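You operate a simulated robot arm through the tools that you are given. There is no shell and no other tool. Be economical: measure what you need, move in short steps, check, and stop when the job is done.

The job below is to be done with a simulated two-armed robot. You get a single attempt, and the scene is never put back.

Task
Take the grey pallet to the Out bay by pallet truck; lower it. Where these are worked on the way, their far stop is far enough and under half their travel is too little: pallet truck.

The check looks at the end state, three seconds after you hand in, the way a careful person would. Anything else that was tipped, shoved, dropped, spilled or broken makes it a failure.

Robot
Two 7-joint arms with two-finger parallel grippers on one trunk, on a base that drives. Base frame: it is fixed to the floor where the robot stands at the start and does not move with it; the origin is under the middle of the robot, x ahead of it, y to its left, z up. Units: m, rad, N and s.
The left shoulder is at the start at [0.02, 0.17, 1.153], the right one opposite. With the tool pointing down near the work surface each hand reaches from about 0.1 to 0.3 m from the robot's upright axis, wherever it stands, measured 20 degrees to its own side. Places, roughly: blue lever [0.5, -0.1, 0.8]; floor bay marked Out [0.7, 0.4, 0]; grey pallet [0.75, 1, 0]; pallet truck [0.5, 0, 0.2]; pump handle [0.3, 0, 0.8]; truck forks [0.7, 0.3, 0.1]. Payload 3.8 kg a hand.
Tool frame (each hand has its own): the origin (TCP) lies between the finger pads and is the grasp point; the fingertips stand 0.03 m ahead of it; z points along the fingers, y is the line along which they close. Largest opening 0.11 m; finger width 0.02, thickness 0.01; the body of the gripper, 0.048 by 0.112 m, starts 0.055 m behind the TCP.
Orientation is told as [roll, pitch, yaw] about the base's x, y, z axes, in that order, counted from this pose: with the fingers straight down and closing along the base's y, the tool's x points along the base's -x, its y along +y and its z along -z.

Tools
- The arms move only by the tool jog_arm. It takes "left_steps", "right_steps" or both (then of equal length, played together; a hand with none holds still); each is a list of rows, each an object of numbers (a shift or turn left out is 0, a gripper value left out holds the last): "jaw": the gripper command, from -1 (shut) to 1 (fully open), values between in proportion; "x", "y", "z": the shift along the tool's x, y, z in mm; "wx", "wy", "wz": the turn, a rotation vector about the tool's x, y, z in rad. In form: [{"jaw": .., "x": .., "y": .., "z": .., "wx": .., "wy": .., "wz": ..}, ...]. A call has 1 to 20 rows; each row is the pose to reach, as a shift and turn from the pose commanded when the call began, along the tool's axes at that moment. Each row takes 0.2 s and may step no farther than 0.05 m and 0.15 rad from the row before; otherwise, or with a gripper value out of range, the whole call is refused. Where a pose cannot be reached the arm comes as near as it can. A force on the tool above 80 N (or 10 N above the force at the start of the call, whichever is more), or a blocked arm, ends the call early, and 0.2 s more pass. The fingers move at their own pace (about 0.072 m/s each) and stop on an object; they squeeze with about 23 N. The grip force told is the motor's: it shows also when the fingers shut on nothing. Time passes only in rows, and 0.2 s behind the last, so rows that repeat a pose let the fingers close. It gives the time, the measured TCP pose, the force on the tool (base axes), the opening and the grip force at its end, in the units of the frame above (readings bear some noise), with the torque about the TCP (base axes, N m) and any sound that the robot's microphone picked up, and new pictures: "views" is both (left out), scene, wrist or none (wrist: the cameras of the hands that moved).
- Cameras (640 x 400 px; columns grow to the right, rows downward): "scene" is now at [0.0998, 0.0092, 1.3035]; the picture's right is [0.11, -0.99, 0.00], its down [-0.63, -0.07, -0.78] and it looks along [0.77, 0.09, -0.63] (base axes); focal length 214 px, centre (320, 200). "left" rides on the left gripper at [0.072, -0.017, -0.103] in its tool frame; the picture's right is [0.23, 0.97, 0.00], its down [-0.76, 0.18, -0.62] and it looks along [-0.61, 0.14, 0.78] (tool axes); focal length 222 px, centre (320, 200). "right" rides on the right gripper at [0.072, 0.017, -0.103] in its tool frame; the picture's right is [-0.23, 0.97, 0.00], its down [-0.76, -0.18, -0.62] and it looks along [-0.61, -0.14, 0.78] (tool axes); focal length 222 px, centre (320, 200). There is no depth. A picture from a camera that has moved, and an enlarged one, comes with that camera's place and axes in the base frame and with its lens. The place of the scene camera against the robot may be out by one fixed shift of up to 0.012 m in any direction.
- lift_body(by): slides the trunk up (or, below 0, down) by that many m; the arms and the scene camera ride with it, the base frame stays. It gives what a move gives, with no picture.
- steer(legs): drives the robot by 1 to 6 legs, each [ahead, turn to the left] in m and rad, along the robot's own axes; the way and the turn of a leg run together, so that a leg with both is an arc; at most 1.5 m and 3.142 rad a leg. The arms and the cameras ride along, it lands a little off, and it stops where it bumps. It gives what a move gives, and a new picture of the scene camera.
- aim_head(pan, tilt): turns the head with the scene camera to pan (to the left, within 1.396 rad either way) and tilt (down, from -0.506 to 1.204), counted from straight ahead of the robot. It gives what a move gives, and a new picture of the scene camera.
- close_up(camera, box): a new picture of the part [left, top, right, bottom] of that camera's present view, enlarged. No time passes.
- hand_in(): hands the job in; it is judged then, once.

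Go step by step. Nothing tells you exact positions but the pictures and the camera data: compare them with the known pose of the tool, close in by small moves and look again before you grip or let go. The budget is 120 turns and 260 pictures, counting those below and the enlarged ones. Unless the task says otherwise, let go and move clear before handing in, and close with one line.

The tools are called after "Call:" as name(argument=value, ...) on one line, values as JSON. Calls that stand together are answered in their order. jog_arm: Moves the arms, as the interface text tells. Its arguments: {"type":"object","properties":{"left_steps":{"type":"array","items":{"type":"object","properties":{"jaw":{"type":"number"},"x":{"type":"number"},"y":{"type":"number"},"z":{"type":"number"},"wx":{"type":"number"},"wy":{"type":"number"},"wz":{"type":"number"}}}},"right_steps":{"type":"array","items":{"type":"object","properties":{"jaw":{"type":"number"},"x":{"type":"number"},"y":{"type":"number"},"z":{"type":"number"},"wx":{"type":"number"},"wy":{"type":"number"},"wz":{"type":"number"}}}},"views":{"type":"string","enum":["both","scene","wrist","none"]}},"required":[]} The other tools are called the same way: lift_body (by) slides the trunk up or down; steer (legs) drives the base; aim_head (pan, tilt) turns the head that bears the scene camera; close_up (camera, box) takes an enlarged picture of a part of a camera's view; hand_in () hands the job in.

At the start:

```text
time: 0.0
left_eef_pos: [0.4107, 0.3185, 1.2053]
left_ee_rot: [-0.001, 0.0, 0.001]
left_ft_force: [-0.2, 0.3, -0.7]
left_torque: [0.03, 0.02, 0.0]
left_gripper_width: 0.11
left_grasp_force: 0.1
right_eef_pos: [0.4081, -0.1058, 1.1656]
right_ee_rot: [-0.002, 0.002, 0.0]
right_ft_force: [0.6, 0.1, -0.7]
right_torque: [0.02, 0.0, 0.04]
right_gripper_width: 0.1098
right_grasp_force: 0.0
trunk travel left (down, up): [-0.25, 0.32]
robot x, y, heading: [0.0026, -0.0022, 0.001]
head pan, tilt: [0.112, 0.682]
```

scene: 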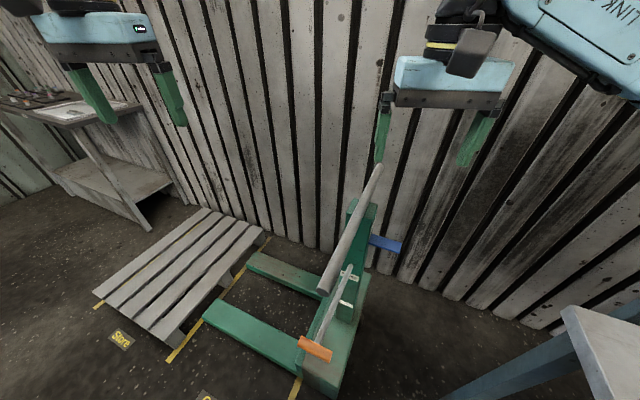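
right: 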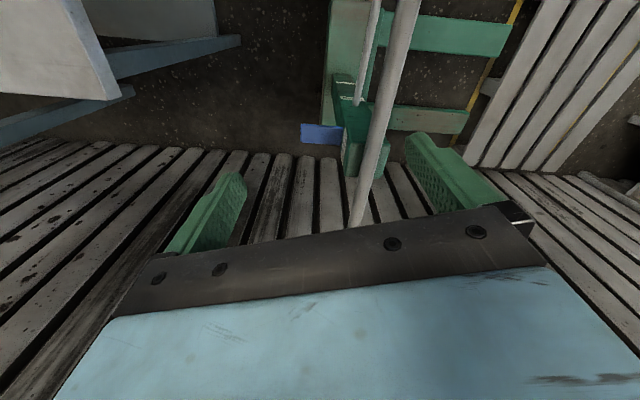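
left: 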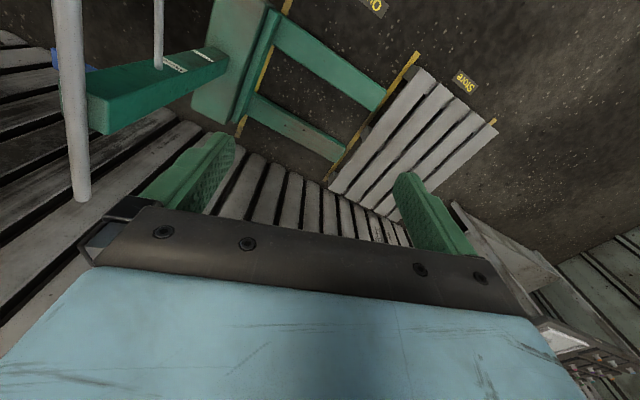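

I see the pallet truck ahead with its forks pointing left toward the grey pallet in the Store bay. I'll take a closer look at its handles first.

Call:
close_up(camera="scene", box=[240, 150, 440, 400])

Call:
aim_head(pan=0.2, tilt=1.1)

```text
1.60 times, centred on (340, 275) of scene
camera zoom: at [0.0998, 0.0092, 1.3035], right [0.11, -0.99, 0.0], down [-0.63, -0.07, -0.78], along [0.77, 0.09, -0.63], focal length 343 px, centre (288, 80)
```

zoom: 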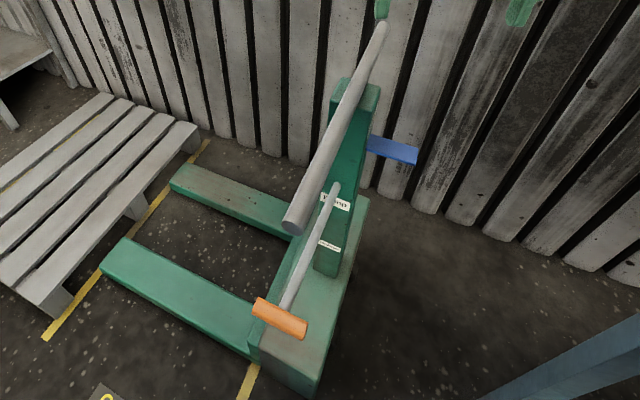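

```text
time: 0.9
left_eef_pos: [0.4115, 0.3188, 1.2059]
left_ee_rot: [0.0, 0.001, 0.001]
left_ft_force: [-0.2, 0.7, -0.2]
left_torque: [0.01, 0.02, 0.0]
left_gripper_width: 0.11
left_grasp_force: 0.0
right_eef_pos: [0.4077, -0.1066, 1.1673]
right_ee_rot: [-0.001, 0.0, -0.001]
right_ft_force: [-0.1, 0.6, 0.8]
right_torque: [0.03, 0.01, 0.04]
right_gripper_width: 0.1098
right_grasp_force: 0.1
trunk travel left (down, up): [-0.25, 0.32]
robot x, y, heading: [-0.0002, -0.0002, -0.002]
head pan, tilt: [0.201, 1.1]
camera scene: at [0.0766, 0.0123, 1.2721], right [0.2, -0.98, 0.0], down [-0.87, -0.18, -0.45], along [0.45, 0.09, -0.89], focal length 214 px, centre (320, 200)
```

scene: 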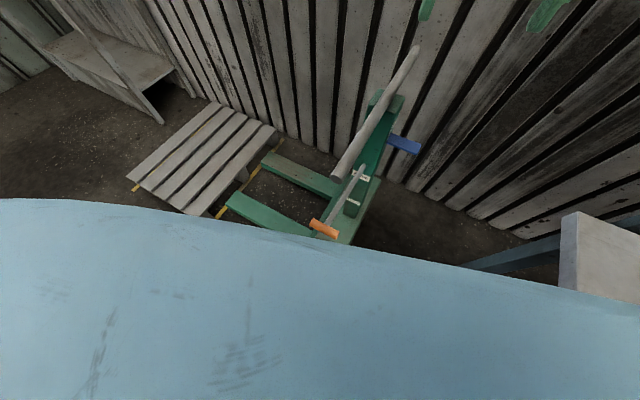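

The body blocks the steep view, so I'll tilt back a bit and enlarge the labels.

Call:
aim_head(pan=0.1, tilt=0.8)

Call:
close_up(camera="scene", box=[270, 150, 430, 250])

Call:
close_up(camera="scene", box=[240, 220, 400, 320])

Call:
close_up(camera="left", box=[40, 0, 440, 220])

Call:
close_up(camera="right", box=[280, 0, 540, 200])

```text
time: 1.7
left_eef_pos: [0.4104, 0.3184, 1.2061]
left_ee_rot: [0.0, 0.0, 0.0]
left_ft_force: [0.2, -0.2, -0.3]
left_torque: [-0.02, 0.0, -0.02]
left_gripper_width: 0.1099
left_grasp_force: 0.0
right_eef_pos: [0.4081, -0.1051, 1.1661]
right_ee_rot: [0.001, 0.001, 0.001]
right_ft_force: [0.4, 0.3, 0.1]
right_torque: [-0.02, -0.02, 0.03]
right_gripper_width: 0.1098
right_grasp_force: 0.0
trunk travel left (down, up): [-0.25, 0.32]
robot x, y, heading: [0.0012, -0.0021, 0.003]
head pan, tilt: [0.099, 0.799]
camera scene: at [0.095, 0.0077, 1.2938], right [0.1, -0.99, 0.0], down [-0.71, -0.07, -0.7], along [0.69, 0.07, -0.72], focal length 214 px, centre (320, 200)
```

scene: 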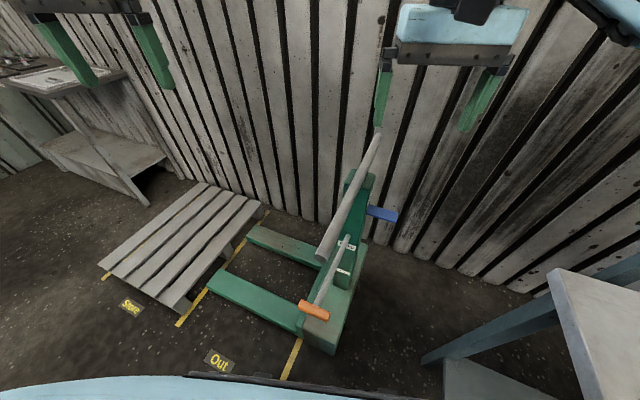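

```text
4.00 times, centred on (350, 200) of scene
camera zoom: at [0.095, 0.0077, 1.2938], right [0.1, -0.99, 0.0], down [-0.71, -0.07, -0.7], along [0.69, 0.07, -0.72], focal length 858 px, centre (200, 200)
```

zoom: 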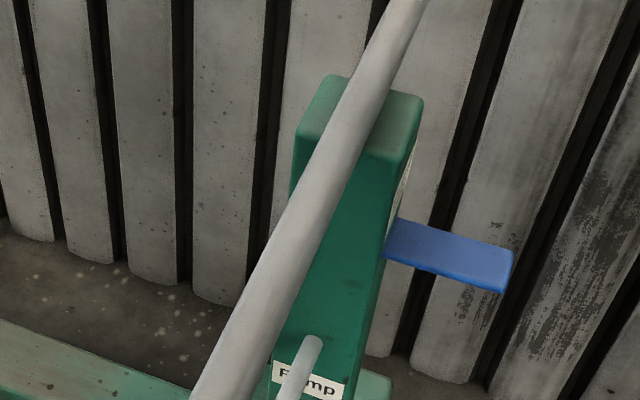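

```text
4.00 times, centred on (320, 270) of scene
camera zoom: at [0.095, 0.0077, 1.2938], right [0.1, -0.99, 0.0], down [-0.71, -0.07, -0.7], along [0.69, 0.07, -0.72], focal length 858 px, centre (320, -80)
```

zoom: 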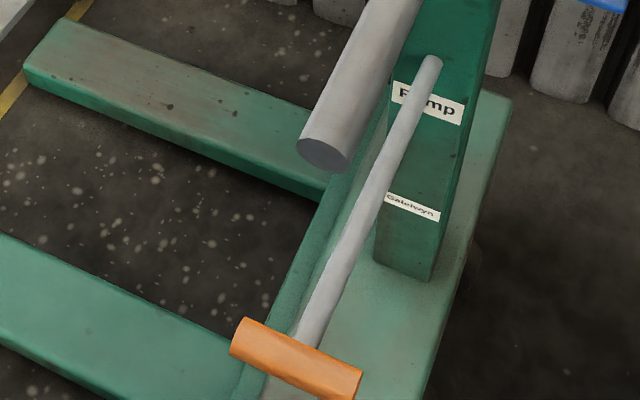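

```text
1.60 times, centred on (240, 110) of left
camera zoom: at [0.3375, 0.3012, 1.3102], right [-0.23, 0.97, 0.0], down [0.76, 0.18, 0.62], along [0.61, 0.14, -0.78], focal length 355 px, centre (448, 344)
```

zoom: 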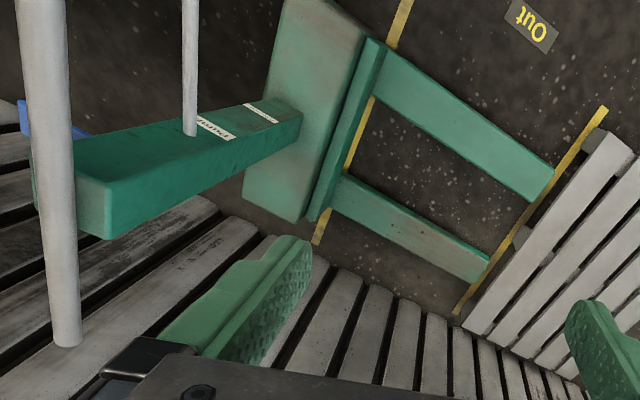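

```text
2.00 times, centred on (410, 100) of right
camera zoom: at [0.3371, -0.0888, 1.2689], right [0.23, 0.97, 0.0], down [0.76, -0.18, 0.62], along [0.61, -0.14, -0.78], focal length 444 px, centre (140, 400)
```

zoom: 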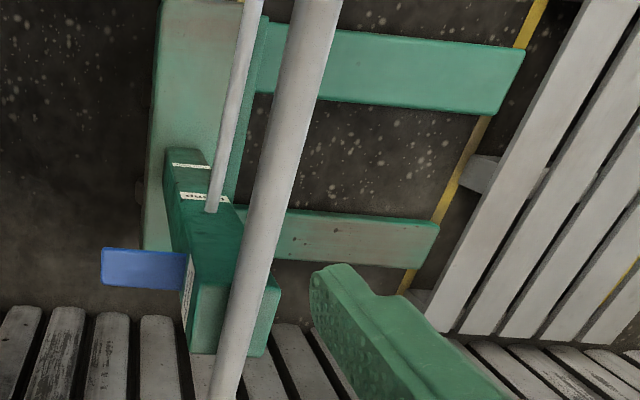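

The truck is turned about 0.3 rad clockwise: it travels along roughly n=(0.30,0.95), the push bar's near end is at about (0.28,0.03,0.95) and the pump grip at about (0.25,0.04,0.77). Before driving I'll look around for obstacles.

Call:
aim_head(pan=-0.8, tilt=0.7)

Call:
aim_head(pan=1.0, tilt=0.6)

```text
time: 2.9
left_eef_pos: [0.4112, 0.3188, 1.2067]
left_ee_rot: [0.001, 0.001, 0.0]
left_ft_force: [-0.4, 0.2, 0.4]
left_torque: [0.06, -0.04, -0.02]
left_gripper_width: 0.1099
left_grasp_force: 0.1
right_eef_pos: [0.4081, -0.1061, 1.1659]
right_ee_rot: [0.0, 0.0, 0.0]
right_ft_force: [0.1, -0.1, -0.6]
right_torque: [0.01, -0.01, -0.02]
right_gripper_width: 0.11
right_grasp_force: 0.2
trunk travel left (down, up): [-0.25, 0.32]
robot x, y, heading: [-0.0003, 0.0044, 0.003]
head pan, tilt: [-0.799, 0.7]
camera scene: at [0.074, -0.0611, 1.3021], right [-0.72, -0.7, 0.0], down [-0.45, 0.46, -0.76], along [0.53, -0.55, -0.64], focal length 214 px, centre (320, 200)
```

scene: 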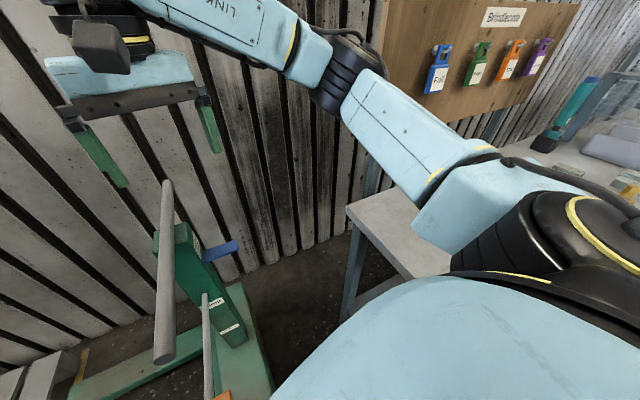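

```text
time: 4.7
left_eef_pos: [0.4108, 0.3171, 1.2072]
left_ee_rot: [0.002, 0.0, 0.0]
left_ft_force: [-0.3, 0.7, 0.1]
left_torque: [0.02, 0.03, 0.04]
left_gripper_width: 0.11
left_grasp_force: 0.0
right_eef_pos: [0.408, -0.1067, 1.1663]
right_ee_rot: [0.001, 0.0, 0.0]
right_ft_force: [-0.1, 0.3, -0.4]
right_torque: [-0.01, 0.0, -0.01]
right_gripper_width: 0.1098
right_grasp_force: 0.1
trunk travel left (down, up): [-0.25, 0.32]
robot x, y, heading: [0.0016, 0.0024, -0.001]
head pan, tilt: [1.0, 0.6]
camera scene: at [0.0625, 0.074, 1.3107], right [0.84, -0.54, 0.0], down [-0.31, -0.48, -0.83], along [0.45, 0.69, -0.56], focal length 214 px, centre (320, 200)
```

scene: 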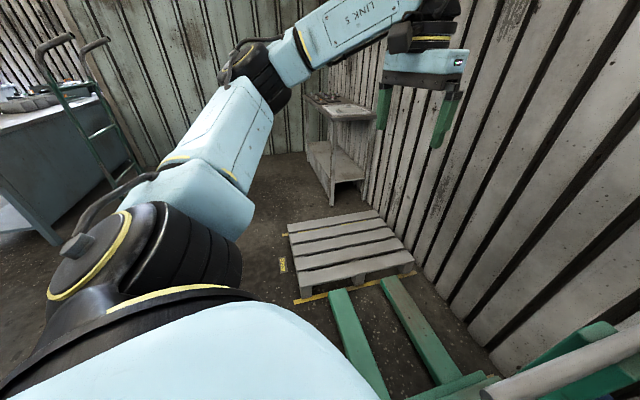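

Free space lies to the left. I'll back away a little and turn to face along the truck's travel, keeping the truck on my right-hand side.

Call:
steer(legs=[[-0.2, 0], [0, 1.27]])

Call:
aim_head(pan=-0.9, tilt=0.7)

Call:
aim_head(pan=-0.1, tilt=0.7)

```text
time: 9.5
left_eef_pos: [-0.3908, 0.4824, 1.2064]
left_ee_rot: [0.001, 0.0, 1.29]
left_ft_force: [0.0, 0.0, 0.0]
left_torque: [-0.03, 0.02, -0.01]
left_gripper_width: 0.1098
left_grasp_force: 0.0
right_eef_pos: [0.0159, 0.3619, 1.1654]
right_ee_rot: [-0.001, -0.001, 1.288]
right_ft_force: [0.0, -0.3, 0.6]
right_torque: [0.01, 0.0, -0.03]
right_gripper_width: 0.1098
right_grasp_force: 0.0
trunk travel left (down, up): [-0.25, 0.32]
robot x, y, heading: [-0.1968, 0.0015, 1.281]
head pan, tilt: [1.0, 0.6]
camera scene: at [-0.2584, 0.0863, 1.3107], right [0.75, 0.66, 0.0], down [0.37, -0.43, -0.82], along [-0.54, 0.62, -0.57], focal length 214 px, centre (320, 200)
```

scene: 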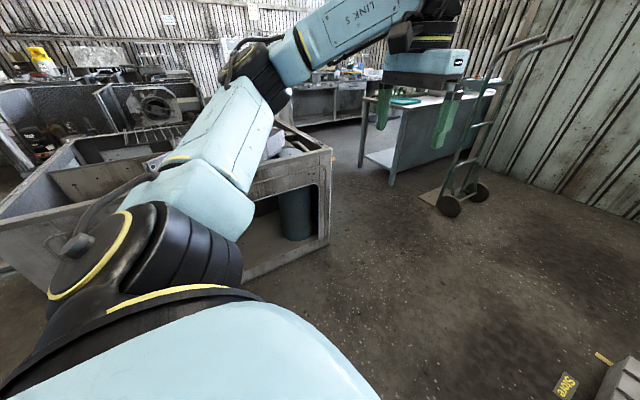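

```text
time: 11.3
left_eef_pos: [-0.3912, 0.4827, 1.2052]
left_ee_rot: [0.0, 0.002, 1.291]
left_ft_force: [-0.3, -0.3, -0.5]
left_torque: [-0.01, 0.05, -0.01]
left_gripper_width: 0.1101
left_grasp_force: 0.0
right_eef_pos: [0.016, 0.3616, 1.1652]
right_ee_rot: [0.0, 0.0, 1.288]
right_ft_force: [-0.1, 0.2, -0.7]
right_torque: [-0.03, 0.01, 0.01]
right_gripper_width: 0.11
right_grasp_force: 0.0
trunk travel left (down, up): [-0.25, 0.32]
robot x, y, heading: [-0.2003, -0.0005, 1.288]
head pan, tilt: [-0.901, 0.7]
camera scene: at [-0.1215, 0.0518, 1.3021], right [0.38, -0.93, 0.0], down [-0.6, -0.24, -0.76], along [0.71, 0.29, -0.64], focal length 214 px, centre (320, 200)
```

scene: 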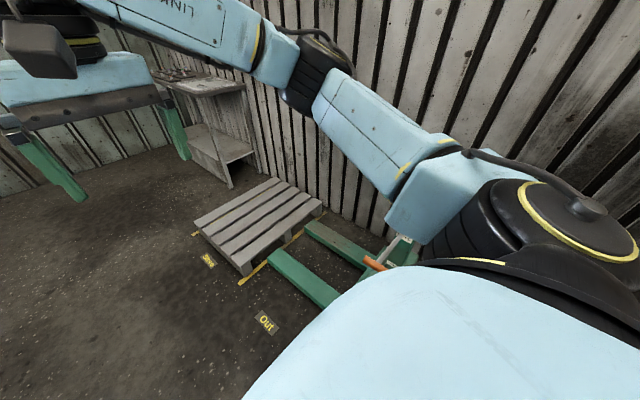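

```text
time: 12.5
left_eef_pos: [-0.3908, 0.4825, 1.2066]
left_ee_rot: [-0.001, -0.001, 1.289]
left_ft_force: [0.6, -0.4, -0.6]
left_torque: [0.04, -0.04, 0.01]
left_gripper_width: 0.1098
left_grasp_force: 0.1
right_eef_pos: [0.0157, 0.3624, 1.1656]
right_ee_rot: [0.001, 0.0, 1.289]
right_ft_force: [0.3, -0.1, 0.2]
right_torque: [-0.01, 0.04, 0.01]
right_gripper_width: 0.1099
right_grasp_force: 0.1
trunk travel left (down, up): [-0.25, 0.32]
robot x, y, heading: [-0.2019, -0.0028, 1.284]
head pan, tilt: [-0.099, 0.7]
camera scene: at [-0.1683, 0.0984, 1.3021], right [0.93, -0.37, 0.0], down [-0.24, -0.6, -0.76], along [0.29, 0.71, -0.64], focal length 214 px, centre (320, 200)
```

scene: 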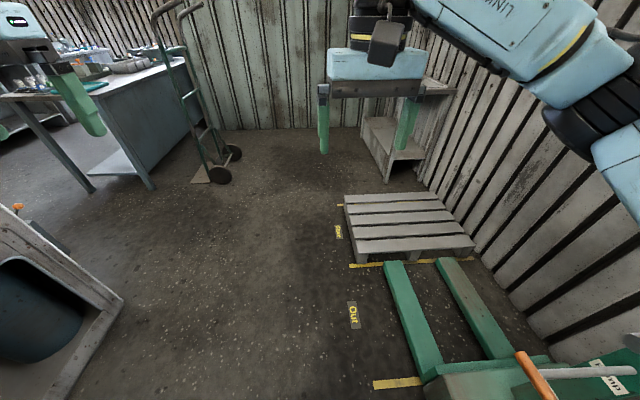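

I now face along the truck's travel direction. I'll back up a bit so the push bar is ahead-right of me, then look at it.

Call:
steer(legs=[[-0.25, -0.015]])

Call:
aim_head(pan=-0.75, tilt=0.65)

```text
time: 13.8
left_eef_pos: [-0.4261, 0.3805, 1.2071]
left_ee_rot: [-0.002, -0.002, 1.296]
left_ft_force: [-0.7, 0.5, 0.0]
left_torque: [-0.04, 0.0, 0.02]
left_gripper_width: 0.1099
left_grasp_force: 0.1
right_eef_pos: [-0.0193, 0.2602, 1.166]
right_ee_rot: [0.0, -0.002, 1.295]
right_ft_force: [0.1, 0.1, -0.5]
right_torque: [-0.02, 0.01, -0.01]
right_gripper_width: 0.1102
right_grasp_force: 0.2
trunk travel left (down, up): [-0.25, 0.32]
robot x, y, heading: [-0.2313, -0.1042, 1.295]
head pan, tilt: [-0.099, 0.7]
stopped in leg 1: the robot was blocked; the commanded pose is now the measured one
camera scene: at [-0.202, -0.0034, 1.3019], right [0.93, -0.37, 0.0], down [-0.24, -0.6, -0.76], along [0.28, 0.71, -0.65], focal length 214 px, centre (320, 200)
```

scene: 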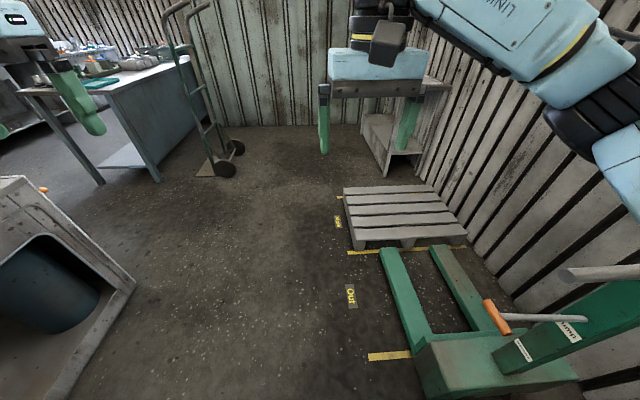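

```text
time: 14.8
left_eef_pos: [-0.426, 0.3762, 1.2073]
left_ee_rot: [0.0, -0.003, 1.295]
left_ft_force: [-0.5, -1.0, 0.7]
left_torque: [0.0, 0.01, 0.03]
left_gripper_width: 0.11
left_grasp_force: 0.1
right_eef_pos: [-0.0191, 0.2597, 1.1663]
right_ee_rot: [0.0, -0.003, 1.294]
right_ft_force: [-0.3, 0.3, -0.6]
right_torque: [0.01, 0.0, 0.0]
right_gripper_width: 0.1098
right_grasp_force: 0.0
trunk travel left (down, up): [-0.25, 0.32]
robot x, y, heading: [-0.2298, -0.1053, 1.29]
head pan, tilt: [-0.75, 0.649]
camera scene: at [-0.1588, -0.0397, 1.3064], right [0.52, -0.86, 0.0], down [-0.52, -0.31, -0.8], along [0.68, 0.41, -0.6], focal length 214 px, centre (320, 200)
```

scene: 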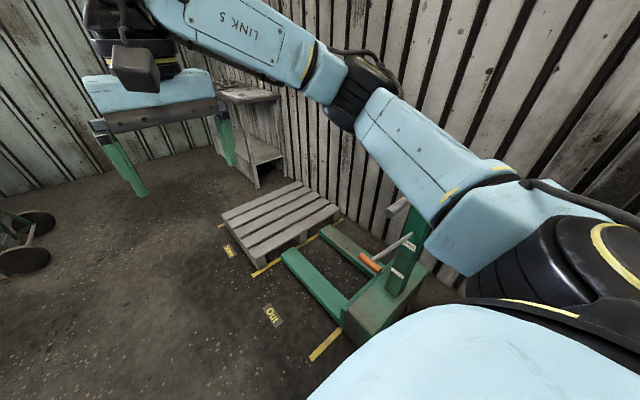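

The robot stopped against something behind it, but this spot works: the bar end is about 0.28 ahead and 0.46 to the right. I'll bring the right hand over the bar end, turned so its jaws straddle the bar.

Call:
jog_arm(right_steps=[{"jaw": 1, "x": 13, "y": -36, "wz": 0.145}, {"x": 26, "y": -72, "wz": 0.29}, {"x": 39, "y": -108, "wz": 0.435}, {"x": 52, "y": -144, "wz": 0.58}, {"x": 65, "y": -180, "wz": 0.725}, {"x": 78, "y": -216, "wz": 0.87}, {"x": 91, "y": -252, "wz": 1.015}, {"x": 104, "y": -288, "wz": 1.16}, {"x": 117, "y": -324, "wz": 1.305}, {"x": 130, "y": -360, "wz": 1.45}, {"x": 141, "y": -394, "wz": 1.59}])

```text
time: 17.2
left_eef_pos: [-0.4258, 0.3773, 1.2069]
left_ee_rot: [-0.002, -0.003, 1.296]
left_ft_force: [0.0, -0.5, -0.1]
left_torque: [0.05, 0.01, -0.04]
left_gripper_width: 0.1098
left_grasp_force: 0.0
right_eef_pos: [0.3208, 0.0643, 1.156]
right_ee_rot: [0.002, -0.001, -0.297]
right_ft_force: [0.5, 0.0, -0.3]
right_torque: [-0.02, 0.03, 0.03]
right_gripper_width: 0.11
right_grasp_force: 0.1
right hand out of reach, approached as far as the arm can: row 10, 11
trunk travel left (down, up): [-0.25, 0.32]
robot x, y, heading: [-0.2308, -0.1018, 1.292]
head pan, tilt: [-0.75, 0.649]
camera scene: at [-0.1581, -0.0397, 1.3064], right [0.52, -0.86, 0.0], down [-0.52, -0.31, -0.8], along [0.68, 0.41, -0.61], focal length 214 px, centre (320, 200)
camera right: at [0.2583, 0.1013, 1.2596], right [0.5, 0.86, 0.0], down [0.68, -0.39, 0.62], along [0.54, -0.31, -0.78], focal length 222 px, centre (320, 200)
```

scene: 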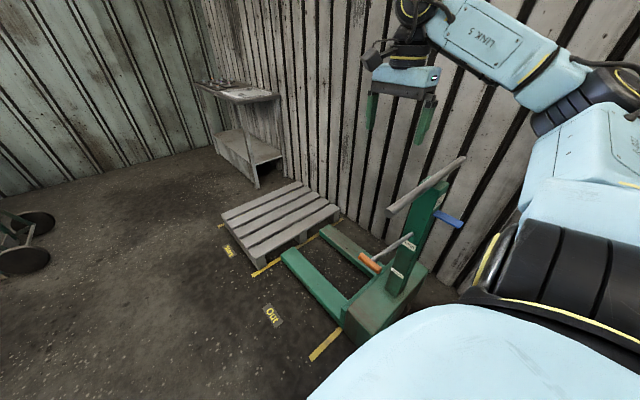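
right: 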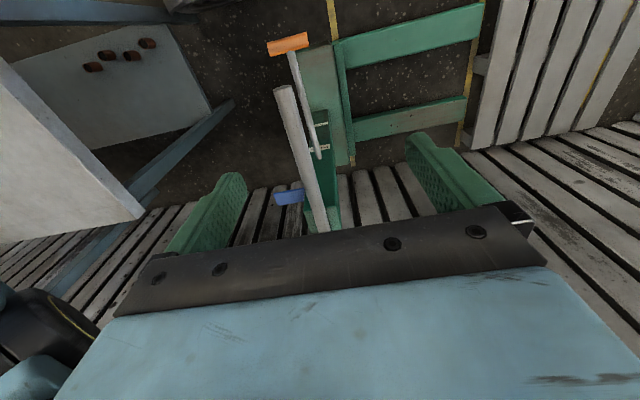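

The bar lies beneath the hand and reach is better lower down. I'll lower partway and see where the hand lands.

Call:
jog_arm(right_steps=[{"z": 35}, {"z": 70}, {"z": 90}])

```text
time: 18.0
left_eef_pos: [-0.4269, 0.3789, 1.2073]
left_ee_rot: [-0.003, -0.003, 1.296]
left_ft_force: [0.7, 0.4, -0.3]
left_torque: [0.03, -0.01, -0.02]
left_gripper_width: 0.11
left_grasp_force: 0.1
right_eef_pos: [0.3191, 0.0649, 1.0666]
right_ee_rot: [0.002, 0.0, -0.295]
right_ft_force: [-0.3, 0.1, -0.3]
right_torque: [-0.02, -0.02, 0.01]
right_gripper_width: 0.11
right_grasp_force: 0.1
trunk travel left (down, up): [-0.25, 0.32]
robot x, y, heading: [-0.2326, -0.1019, 1.296]
head pan, tilt: [-0.75, 0.649]
camera scene: at [-0.1585, -0.0397, 1.3064], right [0.52, -0.86, 0.0], down [-0.52, -0.31, -0.8], along [0.68, 0.41, -0.6], focal length 214 px, centre (320, 200)
camera right: at [0.2569, 0.1024, 1.1699], right [0.5, 0.87, 0.0], down [0.68, -0.39, 0.62], along [0.54, -0.31, -0.78], focal length 222 px, centre (320, 200)
```

scene: 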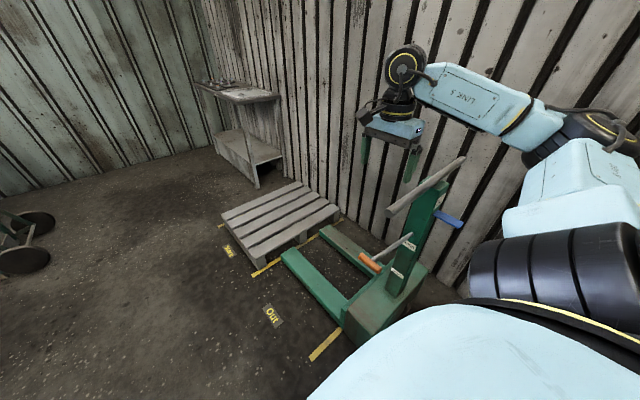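
right: 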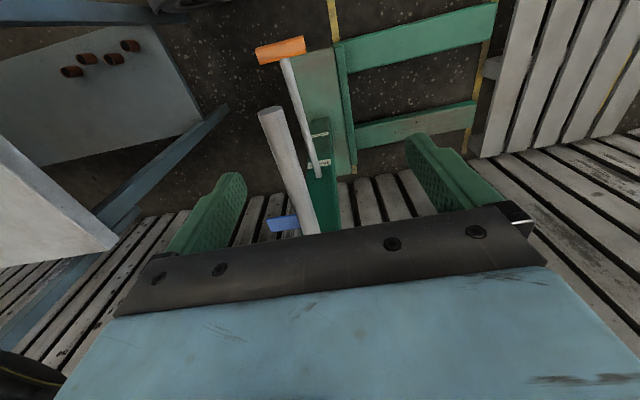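

Lowering works. Now I shift onto the bar's line: 50 mm back and 25 mm inward.

Call:
jog_arm(right_steps=[{"y": -25, "x": -12}, {"y": -50, "x": -25}])

```text
time: 18.6
left_eef_pos: [-0.4258, 0.3779, 1.2087]
left_ee_rot: [-0.002, -0.004, 1.294]
left_ft_force: [0.7, -0.8, -0.5]
left_torque: [0.03, 0.01, 0.01]
left_gripper_width: 0.1099
left_grasp_force: 0.0
right_eef_pos: [0.3302, 0.0081, 1.0677]
right_ee_rot: [0.002, 0.0, -0.294]
right_ft_force: [-0.1, -0.8, 0.0]
right_torque: [0.02, -0.01, 0.0]
right_gripper_width: 0.1098
right_grasp_force: 0.0
trunk travel left (down, up): [-0.25, 0.32]
robot x, y, heading: [-0.2334, -0.1037, 1.298]
head pan, tilt: [-0.75, 0.649]
camera scene: at [-0.159, -0.0401, 1.3065], right [0.52, -0.86, 0.0], down [-0.52, -0.31, -0.8], along [0.68, 0.41, -0.6], focal length 214 px, centre (320, 200)
camera right: at [0.2664, 0.045, 1.1702], right [0.5, 0.87, 0.0], down [0.68, -0.39, 0.62], along [0.54, -0.31, -0.78], focal length 222 px, centre (320, 200)
```

scene: 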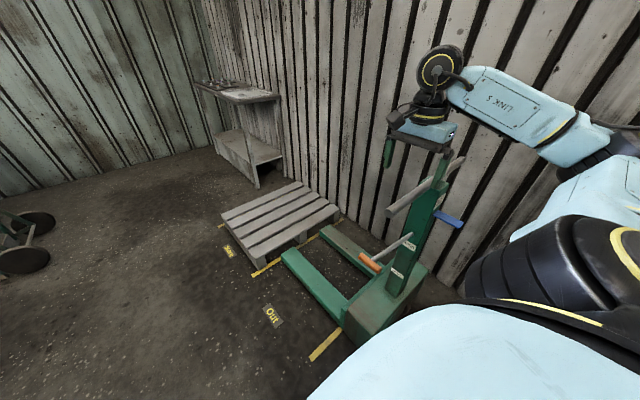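
right: 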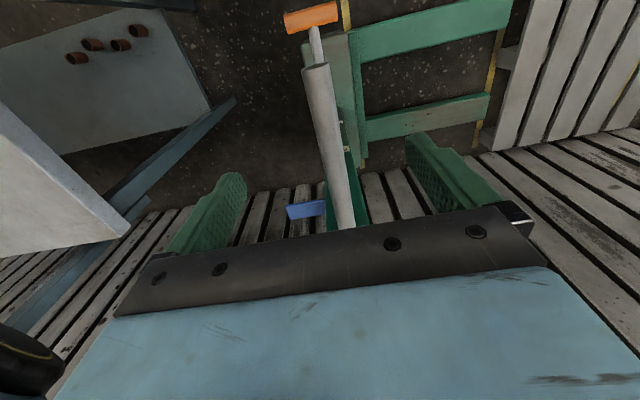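

The bar runs between the fingers with its near end at about (0.29,0.026). I'll lower so the fingers straddle it.

Call:
jog_arm(right_steps=[{"z": 35}, {"z": 70}, {"z": 105}, {"z": 110}])

```text
time: 19.6
left_eef_pos: [-0.427, 0.3778, 1.2082]
left_ee_rot: [-0.002, -0.004, 1.294]
left_ft_force: [-0.5, 1.2, 0.5]
left_torque: [0.0, 0.05, 0.04]
left_gripper_width: 0.1098
left_grasp_force: 0.0
right_eef_pos: [0.329, 0.0081, 0.9567]
right_ee_rot: [-0.001, 0.001, -0.295]
right_ft_force: [0.0, 0.7, -0.5]
right_torque: [0.0, 0.01, -0.02]
right_gripper_width: 0.1101
right_grasp_force: 0.0
trunk travel left (down, up): [-0.25, 0.32]
robot x, y, heading: [-0.2319, -0.1015, 1.294]
head pan, tilt: [-0.75, 0.649]
camera scene: at [-0.1589, -0.0396, 1.3064], right [0.52, -0.86, 0.0], down [-0.52, -0.31, -0.8], along [0.68, 0.41, -0.6], focal length 214 px, centre (320, 200)
camera right: at [0.2667, 0.0464, 1.0599], right [0.5, 0.87, 0.0], down [0.68, -0.39, 0.62], along [0.54, -0.31, -0.78], focal length 222 px, centre (320, 200)
```

scene: 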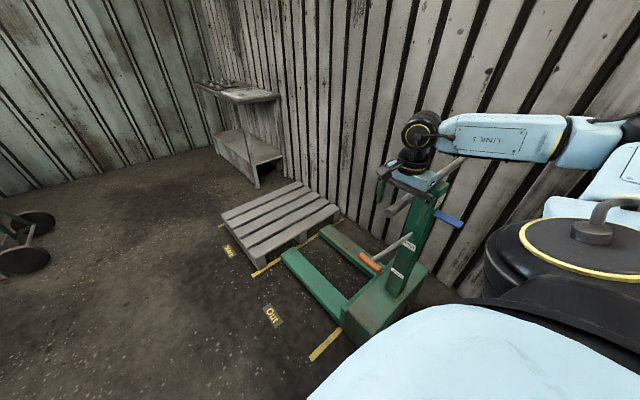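
right: 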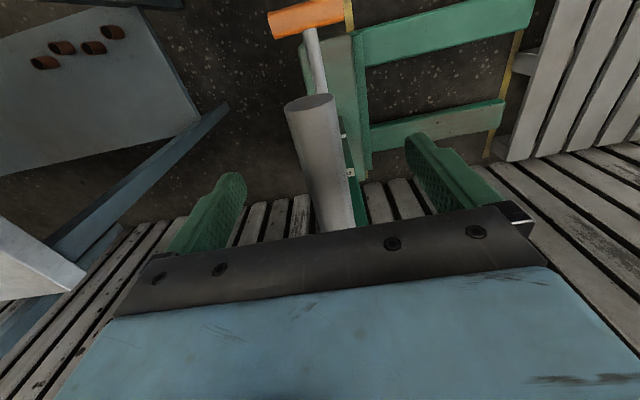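

The fingers straddle the bar. I'll close on it and test the push with a small arm move.

Call:
jog_arm(right_steps=[{"jaw": -1}, {"jaw": -1}, {"jaw": -1}, {"jaw": -1}, {"jaw": -1}], views="none")

Call:
jog_arm(right_steps=[{"y": 10}, {"y": 20}, {"y": 30}, {"y": 40}], views="both")

```text
time: 20.8
left_eef_pos: [-0.4267, 0.379, 1.2074]
left_ee_rot: [-0.002, -0.001, 1.293]
left_ft_force: [-0.2, 0.6, 0.1]
left_torque: [0.01, 0.0, 0.01]
left_gripper_width: 0.1098
left_grasp_force: 0.1
right_eef_pos: [0.3309, 0.0127, 0.9584]
right_ee_rot: [0.006, 0.0, -0.295]
right_ft_force: [7.4, 19.0, -2.1]
right_torque: [0.55, -0.05, -0.88]
right_gripper_width: 0.0257
right_grasp_force: 45.0
trunk travel left (down, up): [-0.25, 0.32]
robot x, y, heading: [-0.2313, -0.1055, 1.295]
head pan, tilt: [-0.75, 0.649]
```

```text
time: 21.8
left_eef_pos: [-0.4259, 0.3771, 1.2085]
left_ee_rot: [-0.002, -0.003, 1.295]
left_ft_force: [-0.2, -0.5, 0.6]
left_torque: [0.0, -0.01, 0.01]
left_gripper_width: 0.1101
left_grasp_force: 0.0
right_eef_pos: [0.3432, 0.0471, 0.9584]
right_ee_rot: [-0.001, 0.0, -0.296]
right_ft_force: [1.0, -1.9, 5.9]
right_torque: [-0.57, -0.21, -0.95]
right_gripper_width: 0.0258
right_grasp_force: 44.9
trunk travel left (down, up): [-0.25, 0.32]
robot x, y, heading: [-0.2338, -0.1051, 1.293]
head pan, tilt: [-0.75, 0.649]
camera scene: at [-0.159, -0.0394, 1.3064], right [0.52, -0.86, 0.0], down [-0.52, -0.31, -0.8], along [0.68, 0.41, -0.6], focal length 214 px, centre (320, 200)
camera right: at [0.279, 0.0848, 1.0598], right [0.5, 0.87, 0.0], down [0.68, -0.39, 0.62], along [0.54, -0.31, -0.78], focal length 222 px, centre (320, 200)
```

scene: 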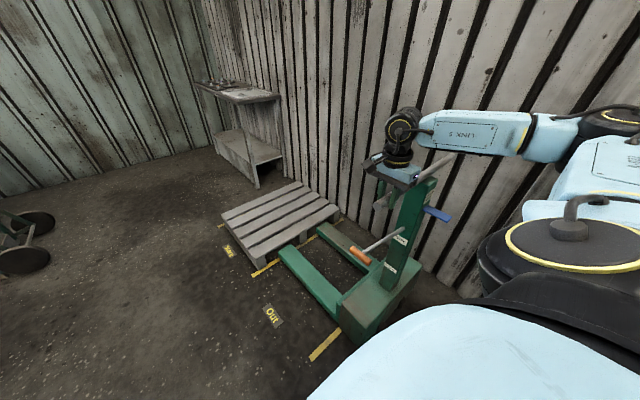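
right: 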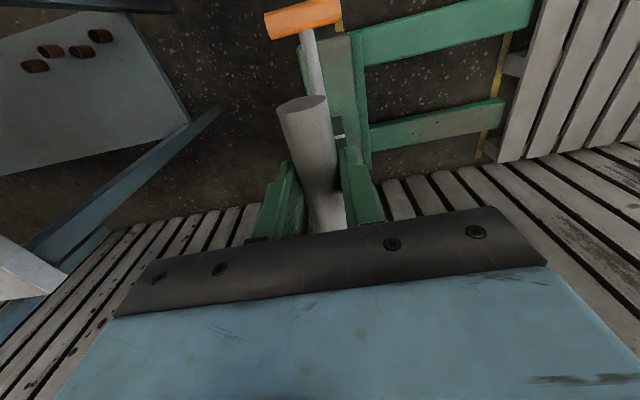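

The truck rolls easily. Keeping the grip, I'll drive ahead along its line in a modest step and check.

Call:
steer(legs=[[0.15, -0.02]])

```text
time: 23.2
left_eef_pos: [-0.3755, 0.5237, 1.2075]
left_ee_rot: [-0.003, -0.005, 1.275]
left_ft_force: [0.5, -0.2, -0.5]
left_torque: [-0.05, 0.03, -0.02]
left_gripper_width: 0.1102
left_grasp_force: 0.0
right_eef_pos: [0.3853, 0.1784, 0.9568]
right_ee_rot: [-0.004, 0.002, -0.314]
right_ft_force: [-18.0, 0.2, -1.5]
right_torque: [0.53, 0.49, 0.29]
right_gripper_width: 0.0257
right_grasp_force: 45.1
trunk travel left (down, up): [-0.25, 0.32]
robot x, y, heading: [-0.1922, 0.0383, 1.274]
head pan, tilt: [-0.75, 0.649]
camera scene: at [-0.1174, 0.1018, 1.3066], right [0.5, -0.87, 0.0], down [-0.52, -0.3, -0.8], along [0.69, 0.4, -0.6], focal length 214 px, centre (320, 200)
```

scene: 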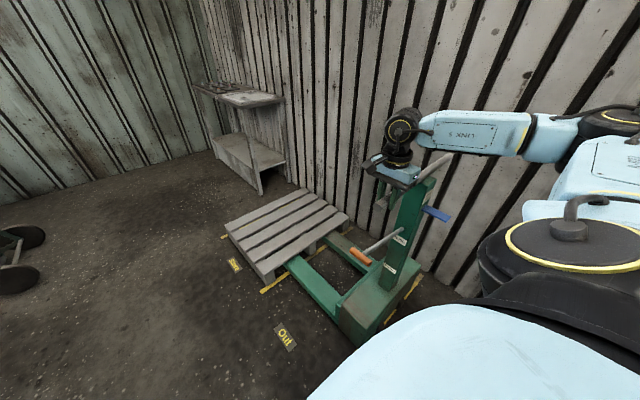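

The truck moves straight and the forks are entering the pallet. I'll continue ahead.

Call:
steer(legs=[[0.2, -0.01]])

```text
time: 24.8
left_eef_pos: [-0.3142, 0.713, 1.2074]
left_ee_rot: [-0.004, -0.005, 1.263]
left_ft_force: [-1.4, 0.8, 0.6]
left_torque: [0.02, -0.01, -0.01]
left_gripper_width: 0.1101
left_grasp_force: 0.1
right_eef_pos: [0.4421, 0.3595, 0.9572]
right_ee_rot: [-0.013, 0.003, -0.32]
right_ft_force: [-13.6, -4.6, 9.5]
right_torque: [-0.12, 0.47, 0.83]
right_gripper_width: 0.0257
right_grasp_force: 44.9
trunk travel left (down, up): [-0.25, 0.32]
robot x, y, heading: [-0.1331, 0.2315, 1.26]
head pan, tilt: [-0.75, 0.649]
camera scene: at [-0.0588, 0.2893, 1.3068], right [0.49, -0.87, 0.0], down [-0.52, -0.3, -0.8], along [0.69, 0.39, -0.6], focal length 214 px, centre (320, 200)
```

scene: 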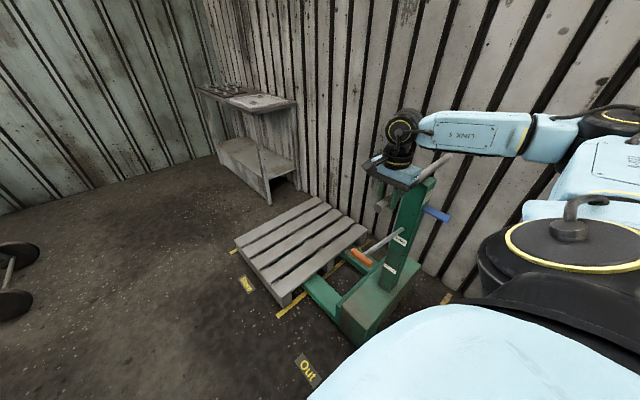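

Forks are more than half way under. I'll drive a further 0.15.

Call:
steer(legs=[[0.13, 0]])

Call:
close_up(camera="scene", box=[220, 180, 460, 350])

```text
time: 26.0
left_eef_pos: [-0.2729, 0.8346, 1.2095]
left_ee_rot: [-0.006, -0.007, 1.261]
left_ft_force: [0.3, -0.2, -0.3]
left_torque: [0.02, -0.01, -0.01]
left_gripper_width: 0.1099
left_grasp_force: 0.1
right_eef_pos: [0.4809, 0.4761, 0.9567]
right_ee_rot: [-0.022, 0.005, -0.323]
right_ft_force: [-9.0, -6.8, 18.0]
right_torque: [-0.36, 0.63, 0.92]
right_gripper_width: 0.0257
right_grasp_force: 44.7
trunk travel left (down, up): [-0.25, 0.32]
robot x, y, heading: [-0.0935, 0.3479, 1.265]
head pan, tilt: [-0.75, 0.649]
camera scene: at [-0.0203, 0.4103, 1.3068], right [0.49, -0.87, 0.0], down [-0.53, -0.3, -0.8], along [0.7, 0.39, -0.6], focal length 214 px, centre (320, 200)
```

scene: 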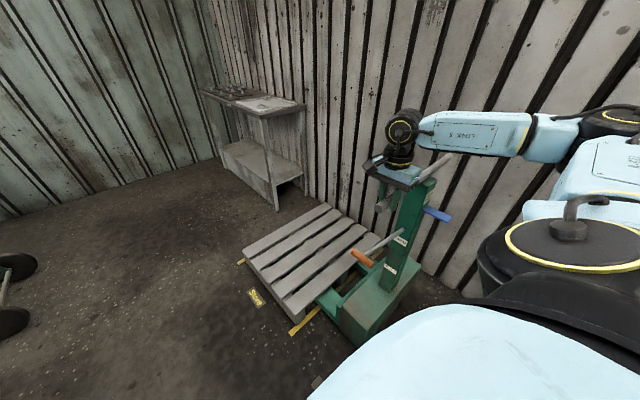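

```text
2.35 times, centred on (340, 265) of scene
camera zoom: at [-0.0203, 0.4103, 1.3068], right [0.49, -0.87, 0.0], down [-0.53, -0.3, -0.8], along [0.7, 0.39, -0.6], focal length 505 px, centre (273, 47)
```

zoom: 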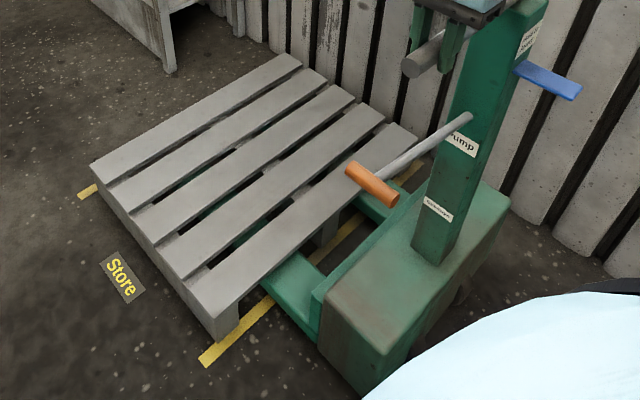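

There is roughly 0.1 of gap left between the truck body and the pallet. I'll drive on in short bits to the stop.

Call:
steer(legs=[[0.08, 0]])

Call:
close_up(camera="scene", box=[220, 180, 460, 350])

```text
time: 27.1
left_eef_pos: [-0.2488, 0.9082, 1.2099]
left_ee_rot: [-0.006, -0.011, 1.26]
left_ft_force: [-0.4, -0.5, 0.1]
left_torque: [0.03, 0.01, 0.0]
left_gripper_width: 0.1102
left_grasp_force: 0.1
right_eef_pos: [0.5018, 0.5431, 0.9557]
right_ee_rot: [-0.04, 0.006, -0.326]
right_ft_force: [-14.1, -20.4, 15.4]
right_torque: [-0.44, 0.78, 0.82]
right_gripper_width: 0.0259
right_grasp_force: 45.0
trunk travel left (down, up): [-0.25, 0.32]
robot x, y, heading: [-0.0696, 0.4243, 1.259]
head pan, tilt: [-0.75, 0.649]
camera scene: at [0.0025, 0.4823, 1.3071], right [0.49, -0.87, 0.0], down [-0.52, -0.29, -0.8], along [0.7, 0.39, -0.6], focal length 214 px, centre (320, 200)
```

scene: 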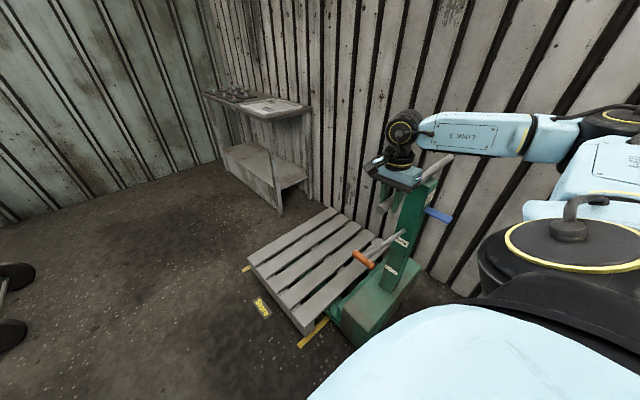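

```text
2.35 times, centred on (340, 265) of scene
camera zoom: at [0.0025, 0.4823, 1.3071], right [0.49, -0.87, 0.0], down [-0.52, -0.29, -0.8], along [0.7, 0.39, -0.6], focal length 505 px, centre (273, 47)
```

zoom: 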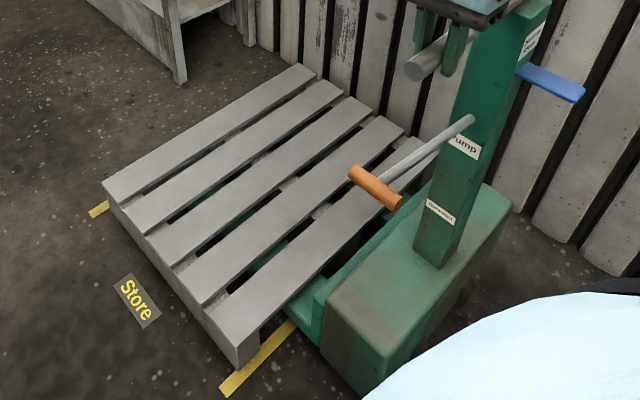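

The truck moved 0.07 and the push force is rising; it may be near its stop. I'll nudge with the arm to find out.

Call:
jog_arm(right_steps=[{"y": 10}, {"y": 20}, {"y": 30}], views="scene")

Call:
close_up(camera="scene", box=[220, 180, 460, 350])

```text
time: 27.9
left_eef_pos: [-0.2489, 0.913, 1.2078]
left_ee_rot: [-0.006, -0.006, 1.26]
left_ft_force: [-0.1, 0.8, 0.8]
left_torque: [0.0, -0.01, -0.04]
left_gripper_width: 0.1096
left_grasp_force: 0.0
right_eef_pos: [0.5141, 0.5792, 0.9544]
right_ee_rot: [-0.029, 0.003, -0.326]
right_ft_force: [1.2, 7.9, 35.1]
right_torque: [0.37, 0.58, 0.9]
right_gripper_width: 0.0258
right_grasp_force: 44.8
trunk travel left (down, up): [-0.25, 0.32]
robot x, y, heading: [-0.0667, 0.4256, 1.262]
head pan, tilt: [-0.75, 0.649]
camera scene: at [0.0038, 0.4884, 1.3067], right [0.49, -0.87, 0.0], down [-0.53, -0.3, -0.8], along [0.7, 0.39, -0.6], focal length 214 px, centre (320, 200)
```

scene: 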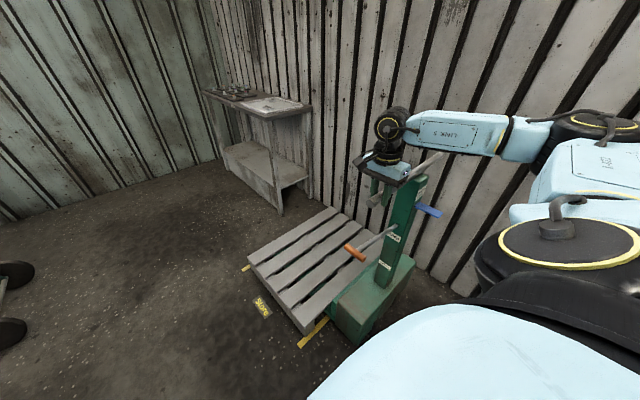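

```text
2.35 times, centred on (340, 265) of scene
camera zoom: at [0.0038, 0.4884, 1.3067], right [0.49, -0.87, 0.0], down [-0.53, -0.3, -0.8], along [0.7, 0.39, -0.6], focal length 505 px, centre (273, 47)
```

zoom: 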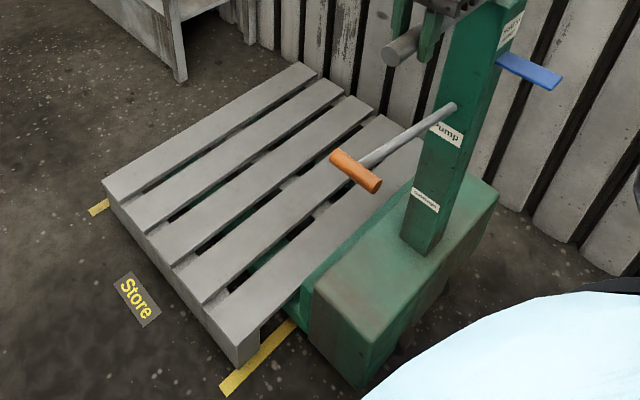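

It still moved, and the pallet hasn't shifted. I'll nudge a bit further.

Call:
jog_arm(right_steps=[{"y": 8, "z": -2}, {"y": 16, "z": -3}, {"y": 24, "z": -3}], views="none")

Call:
close_up(camera="scene", box=[220, 180, 460, 350])

```text
time: 28.7
left_eef_pos: [-0.2497, 0.9129, 1.2085]
left_ee_rot: [-0.004, -0.004, 1.259]
left_ft_force: [-0.2, 1.1, 0.5]
left_torque: [-0.02, 0.01, 0.0]
left_gripper_width: 0.1098
left_grasp_force: 0.1
right_eef_pos: [0.5203, 0.6009, 0.9564]
right_ee_rot: [-0.038, 0.004, -0.325]
right_ft_force: [-5.2, 8.0, 19.6]
right_torque: [0.1, -0.18, 0.96]
right_gripper_width: 0.0257
right_grasp_force: 44.7
trunk travel left (down, up): [-0.25, 0.32]
robot x, y, heading: [-0.0716, 0.4275, 1.261]
head pan, tilt: [-0.75, 0.649]
```

```text
2.35 times, centred on (340, 265) of scene
camera zoom: at [0.0041, 0.4877, 1.3065], right [0.49, -0.87, 0.0], down [-0.53, -0.3, -0.8], along [0.7, 0.39, -0.6], focal length 505 px, centre (273, 47)
```

zoom: 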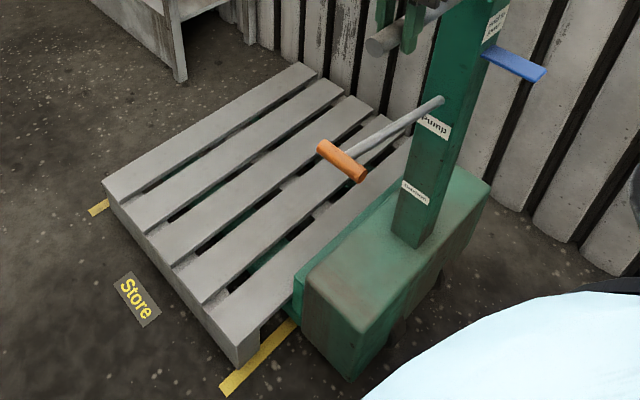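

Still free. A last small nudge, watching force and the pallet.

Call:
jog_arm(right_steps=[{"y": 8, "z": -1}, {"y": 16, "z": -2}, {"y": 24, "z": -2}], views="none")

Call:
close_up(camera="scene", box=[220, 180, 460, 350])

```text
time: 29.5
left_eef_pos: [-0.2478, 0.9133, 1.2075]
left_ee_rot: [-0.003, -0.005, 1.26]
left_ft_force: [0.4, -0.5, -0.4]
left_torque: [-0.03, -0.02, 0.0]
left_gripper_width: 0.1101
left_grasp_force: 0.1
right_eef_pos: [0.5287, 0.6222, 0.9539]
right_ee_rot: [-0.045, 0.007, -0.327]
right_ft_force: [-7.7, 1.2, 4.6]
right_torque: [0.03, 0.12, 0.89]
right_gripper_width: 0.0255
right_grasp_force: 45.4
trunk travel left (down, up): [-0.25, 0.32]
robot x, y, heading: [-0.0703, 0.4273, 1.258]
head pan, tilt: [-0.75, 0.649]
```

```text
2.35 times, centred on (340, 265) of scene
camera zoom: at [0.0052, 0.4869, 1.3064], right [0.49, -0.87, 0.0], down [-0.53, -0.29, -0.8], along [0.7, 0.39, -0.6], focal length 505 px, centre (273, 47)
```

zoom: 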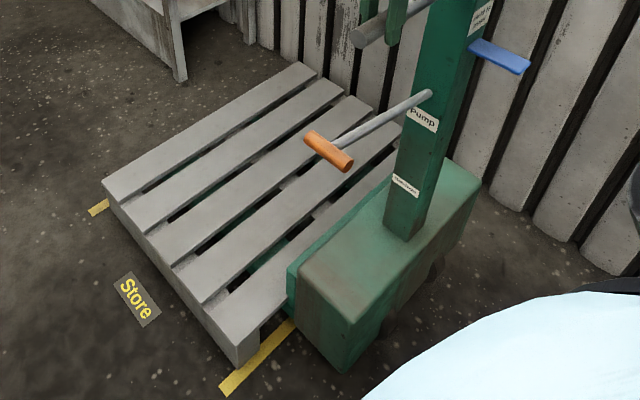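

Nearly touching the pallet; one more small nudge to find the stop.

Call:
jog_arm(right_steps=[{"y": 6}, {"y": 12}, {"y": 18}], views="none")

Call:
close_up(camera="scene", box=[220, 180, 460, 350])

```text
time: 30.3
left_eef_pos: [-0.2513, 0.909, 1.2094]
left_ee_rot: [-0.005, -0.007, 1.259]
left_ft_force: [0.6, 0.1, -1.3]
left_torque: [0.0, -0.05, 0.03]
left_gripper_width: 0.1101
left_grasp_force: 0.0
right_eef_pos: [0.5274, 0.6227, 0.9551]
right_ee_rot: [-0.093, 0.009, -0.322]
right_ft_force: [-17.6, -30.9, 21.2]
right_torque: [-0.58, 1.0, 0.69]
right_gripper_width: 0.0258
right_grasp_force: 45.0
trunk travel left (down, up): [-0.25, 0.32]
robot x, y, heading: [-0.0748, 0.4247, 1.253]
head pan, tilt: [-0.75, 0.649]
stopped in row 3 (right hand): the force on the tool passed its limit at 87 N (the readings are from after the stop); the commanded pose is now the measured one
```

```text
2.35 times, centred on (340, 265) of scene
camera zoom: at [0.0014, 0.4824, 1.3072], right [0.48, -0.88, 0.0], down [-0.53, -0.29, -0.8], along [0.7, 0.39, -0.6], focal length 505 px, centre (273, 47)
```

zoom: 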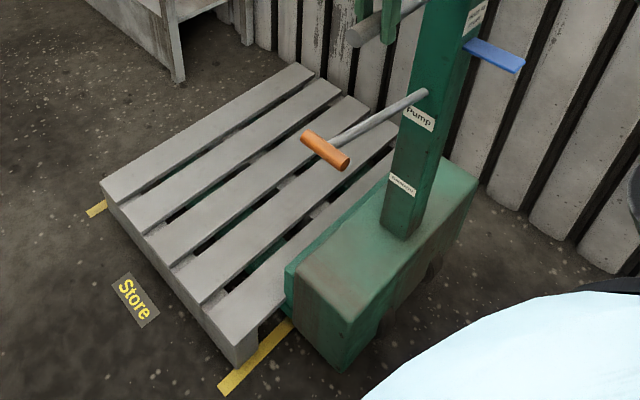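

That is the far stop. I'll open the jaws and lift the hand off the bar.

Call:
jog_arm(right_steps=[{"jaw": 1}, {"jaw": 1}, {"jaw": 1}, {"jaw": 1}, {"z": -40}, {"z": -80}, {"z": -120}])

```text
time: 31.9
left_eef_pos: [-0.2469, 0.9126, 1.2084]
left_ee_rot: [-0.004, -0.005, 1.259]
left_ft_force: [0.3, 0.6, 0.0]
left_torque: [0.01, -0.03, 0.02]
left_gripper_width: 0.1099
left_grasp_force: 0.1
right_eef_pos: [0.5361, 0.6366, 1.0686]
right_ee_rot: [-0.085, 0.009, -0.325]
right_ft_force: [0.3, -0.1, 0.1]
right_torque: [-0.01, -0.01, -0.02]
right_gripper_width: 0.1099
right_grasp_force: 0.0
trunk travel left (down, up): [-0.25, 0.32]
robot x, y, heading: [-0.0685, 0.4282, 1.258]
head pan, tilt: [-0.75, 0.649]
camera scene: at [0.0053, 0.4856, 1.3065], right [0.48, -0.87, 0.0], down [-0.53, -0.29, -0.8], along [0.7, 0.39, -0.6], focal length 214 px, centre (320, 200)
camera right: at [0.4773, 0.684, 1.1702], right [0.52, 0.85, -0.08], down [0.69, -0.36, 0.63], along [0.5, -0.39, -0.77], focal length 222 px, centre (320, 200)
```

scene: 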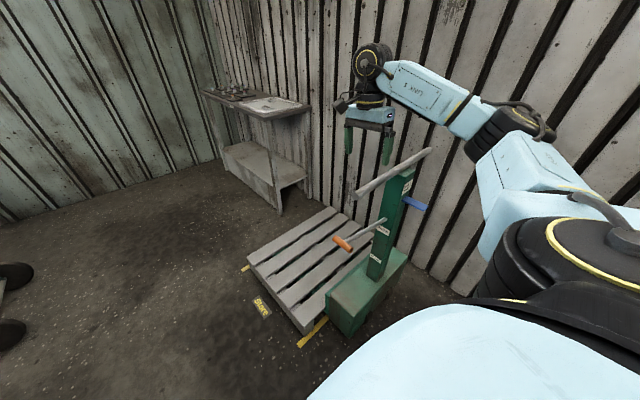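
right: 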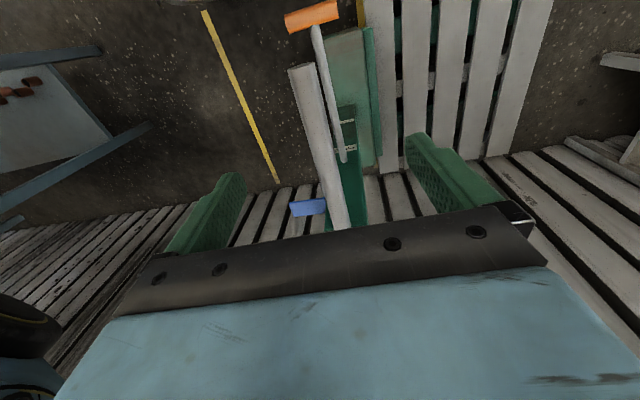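

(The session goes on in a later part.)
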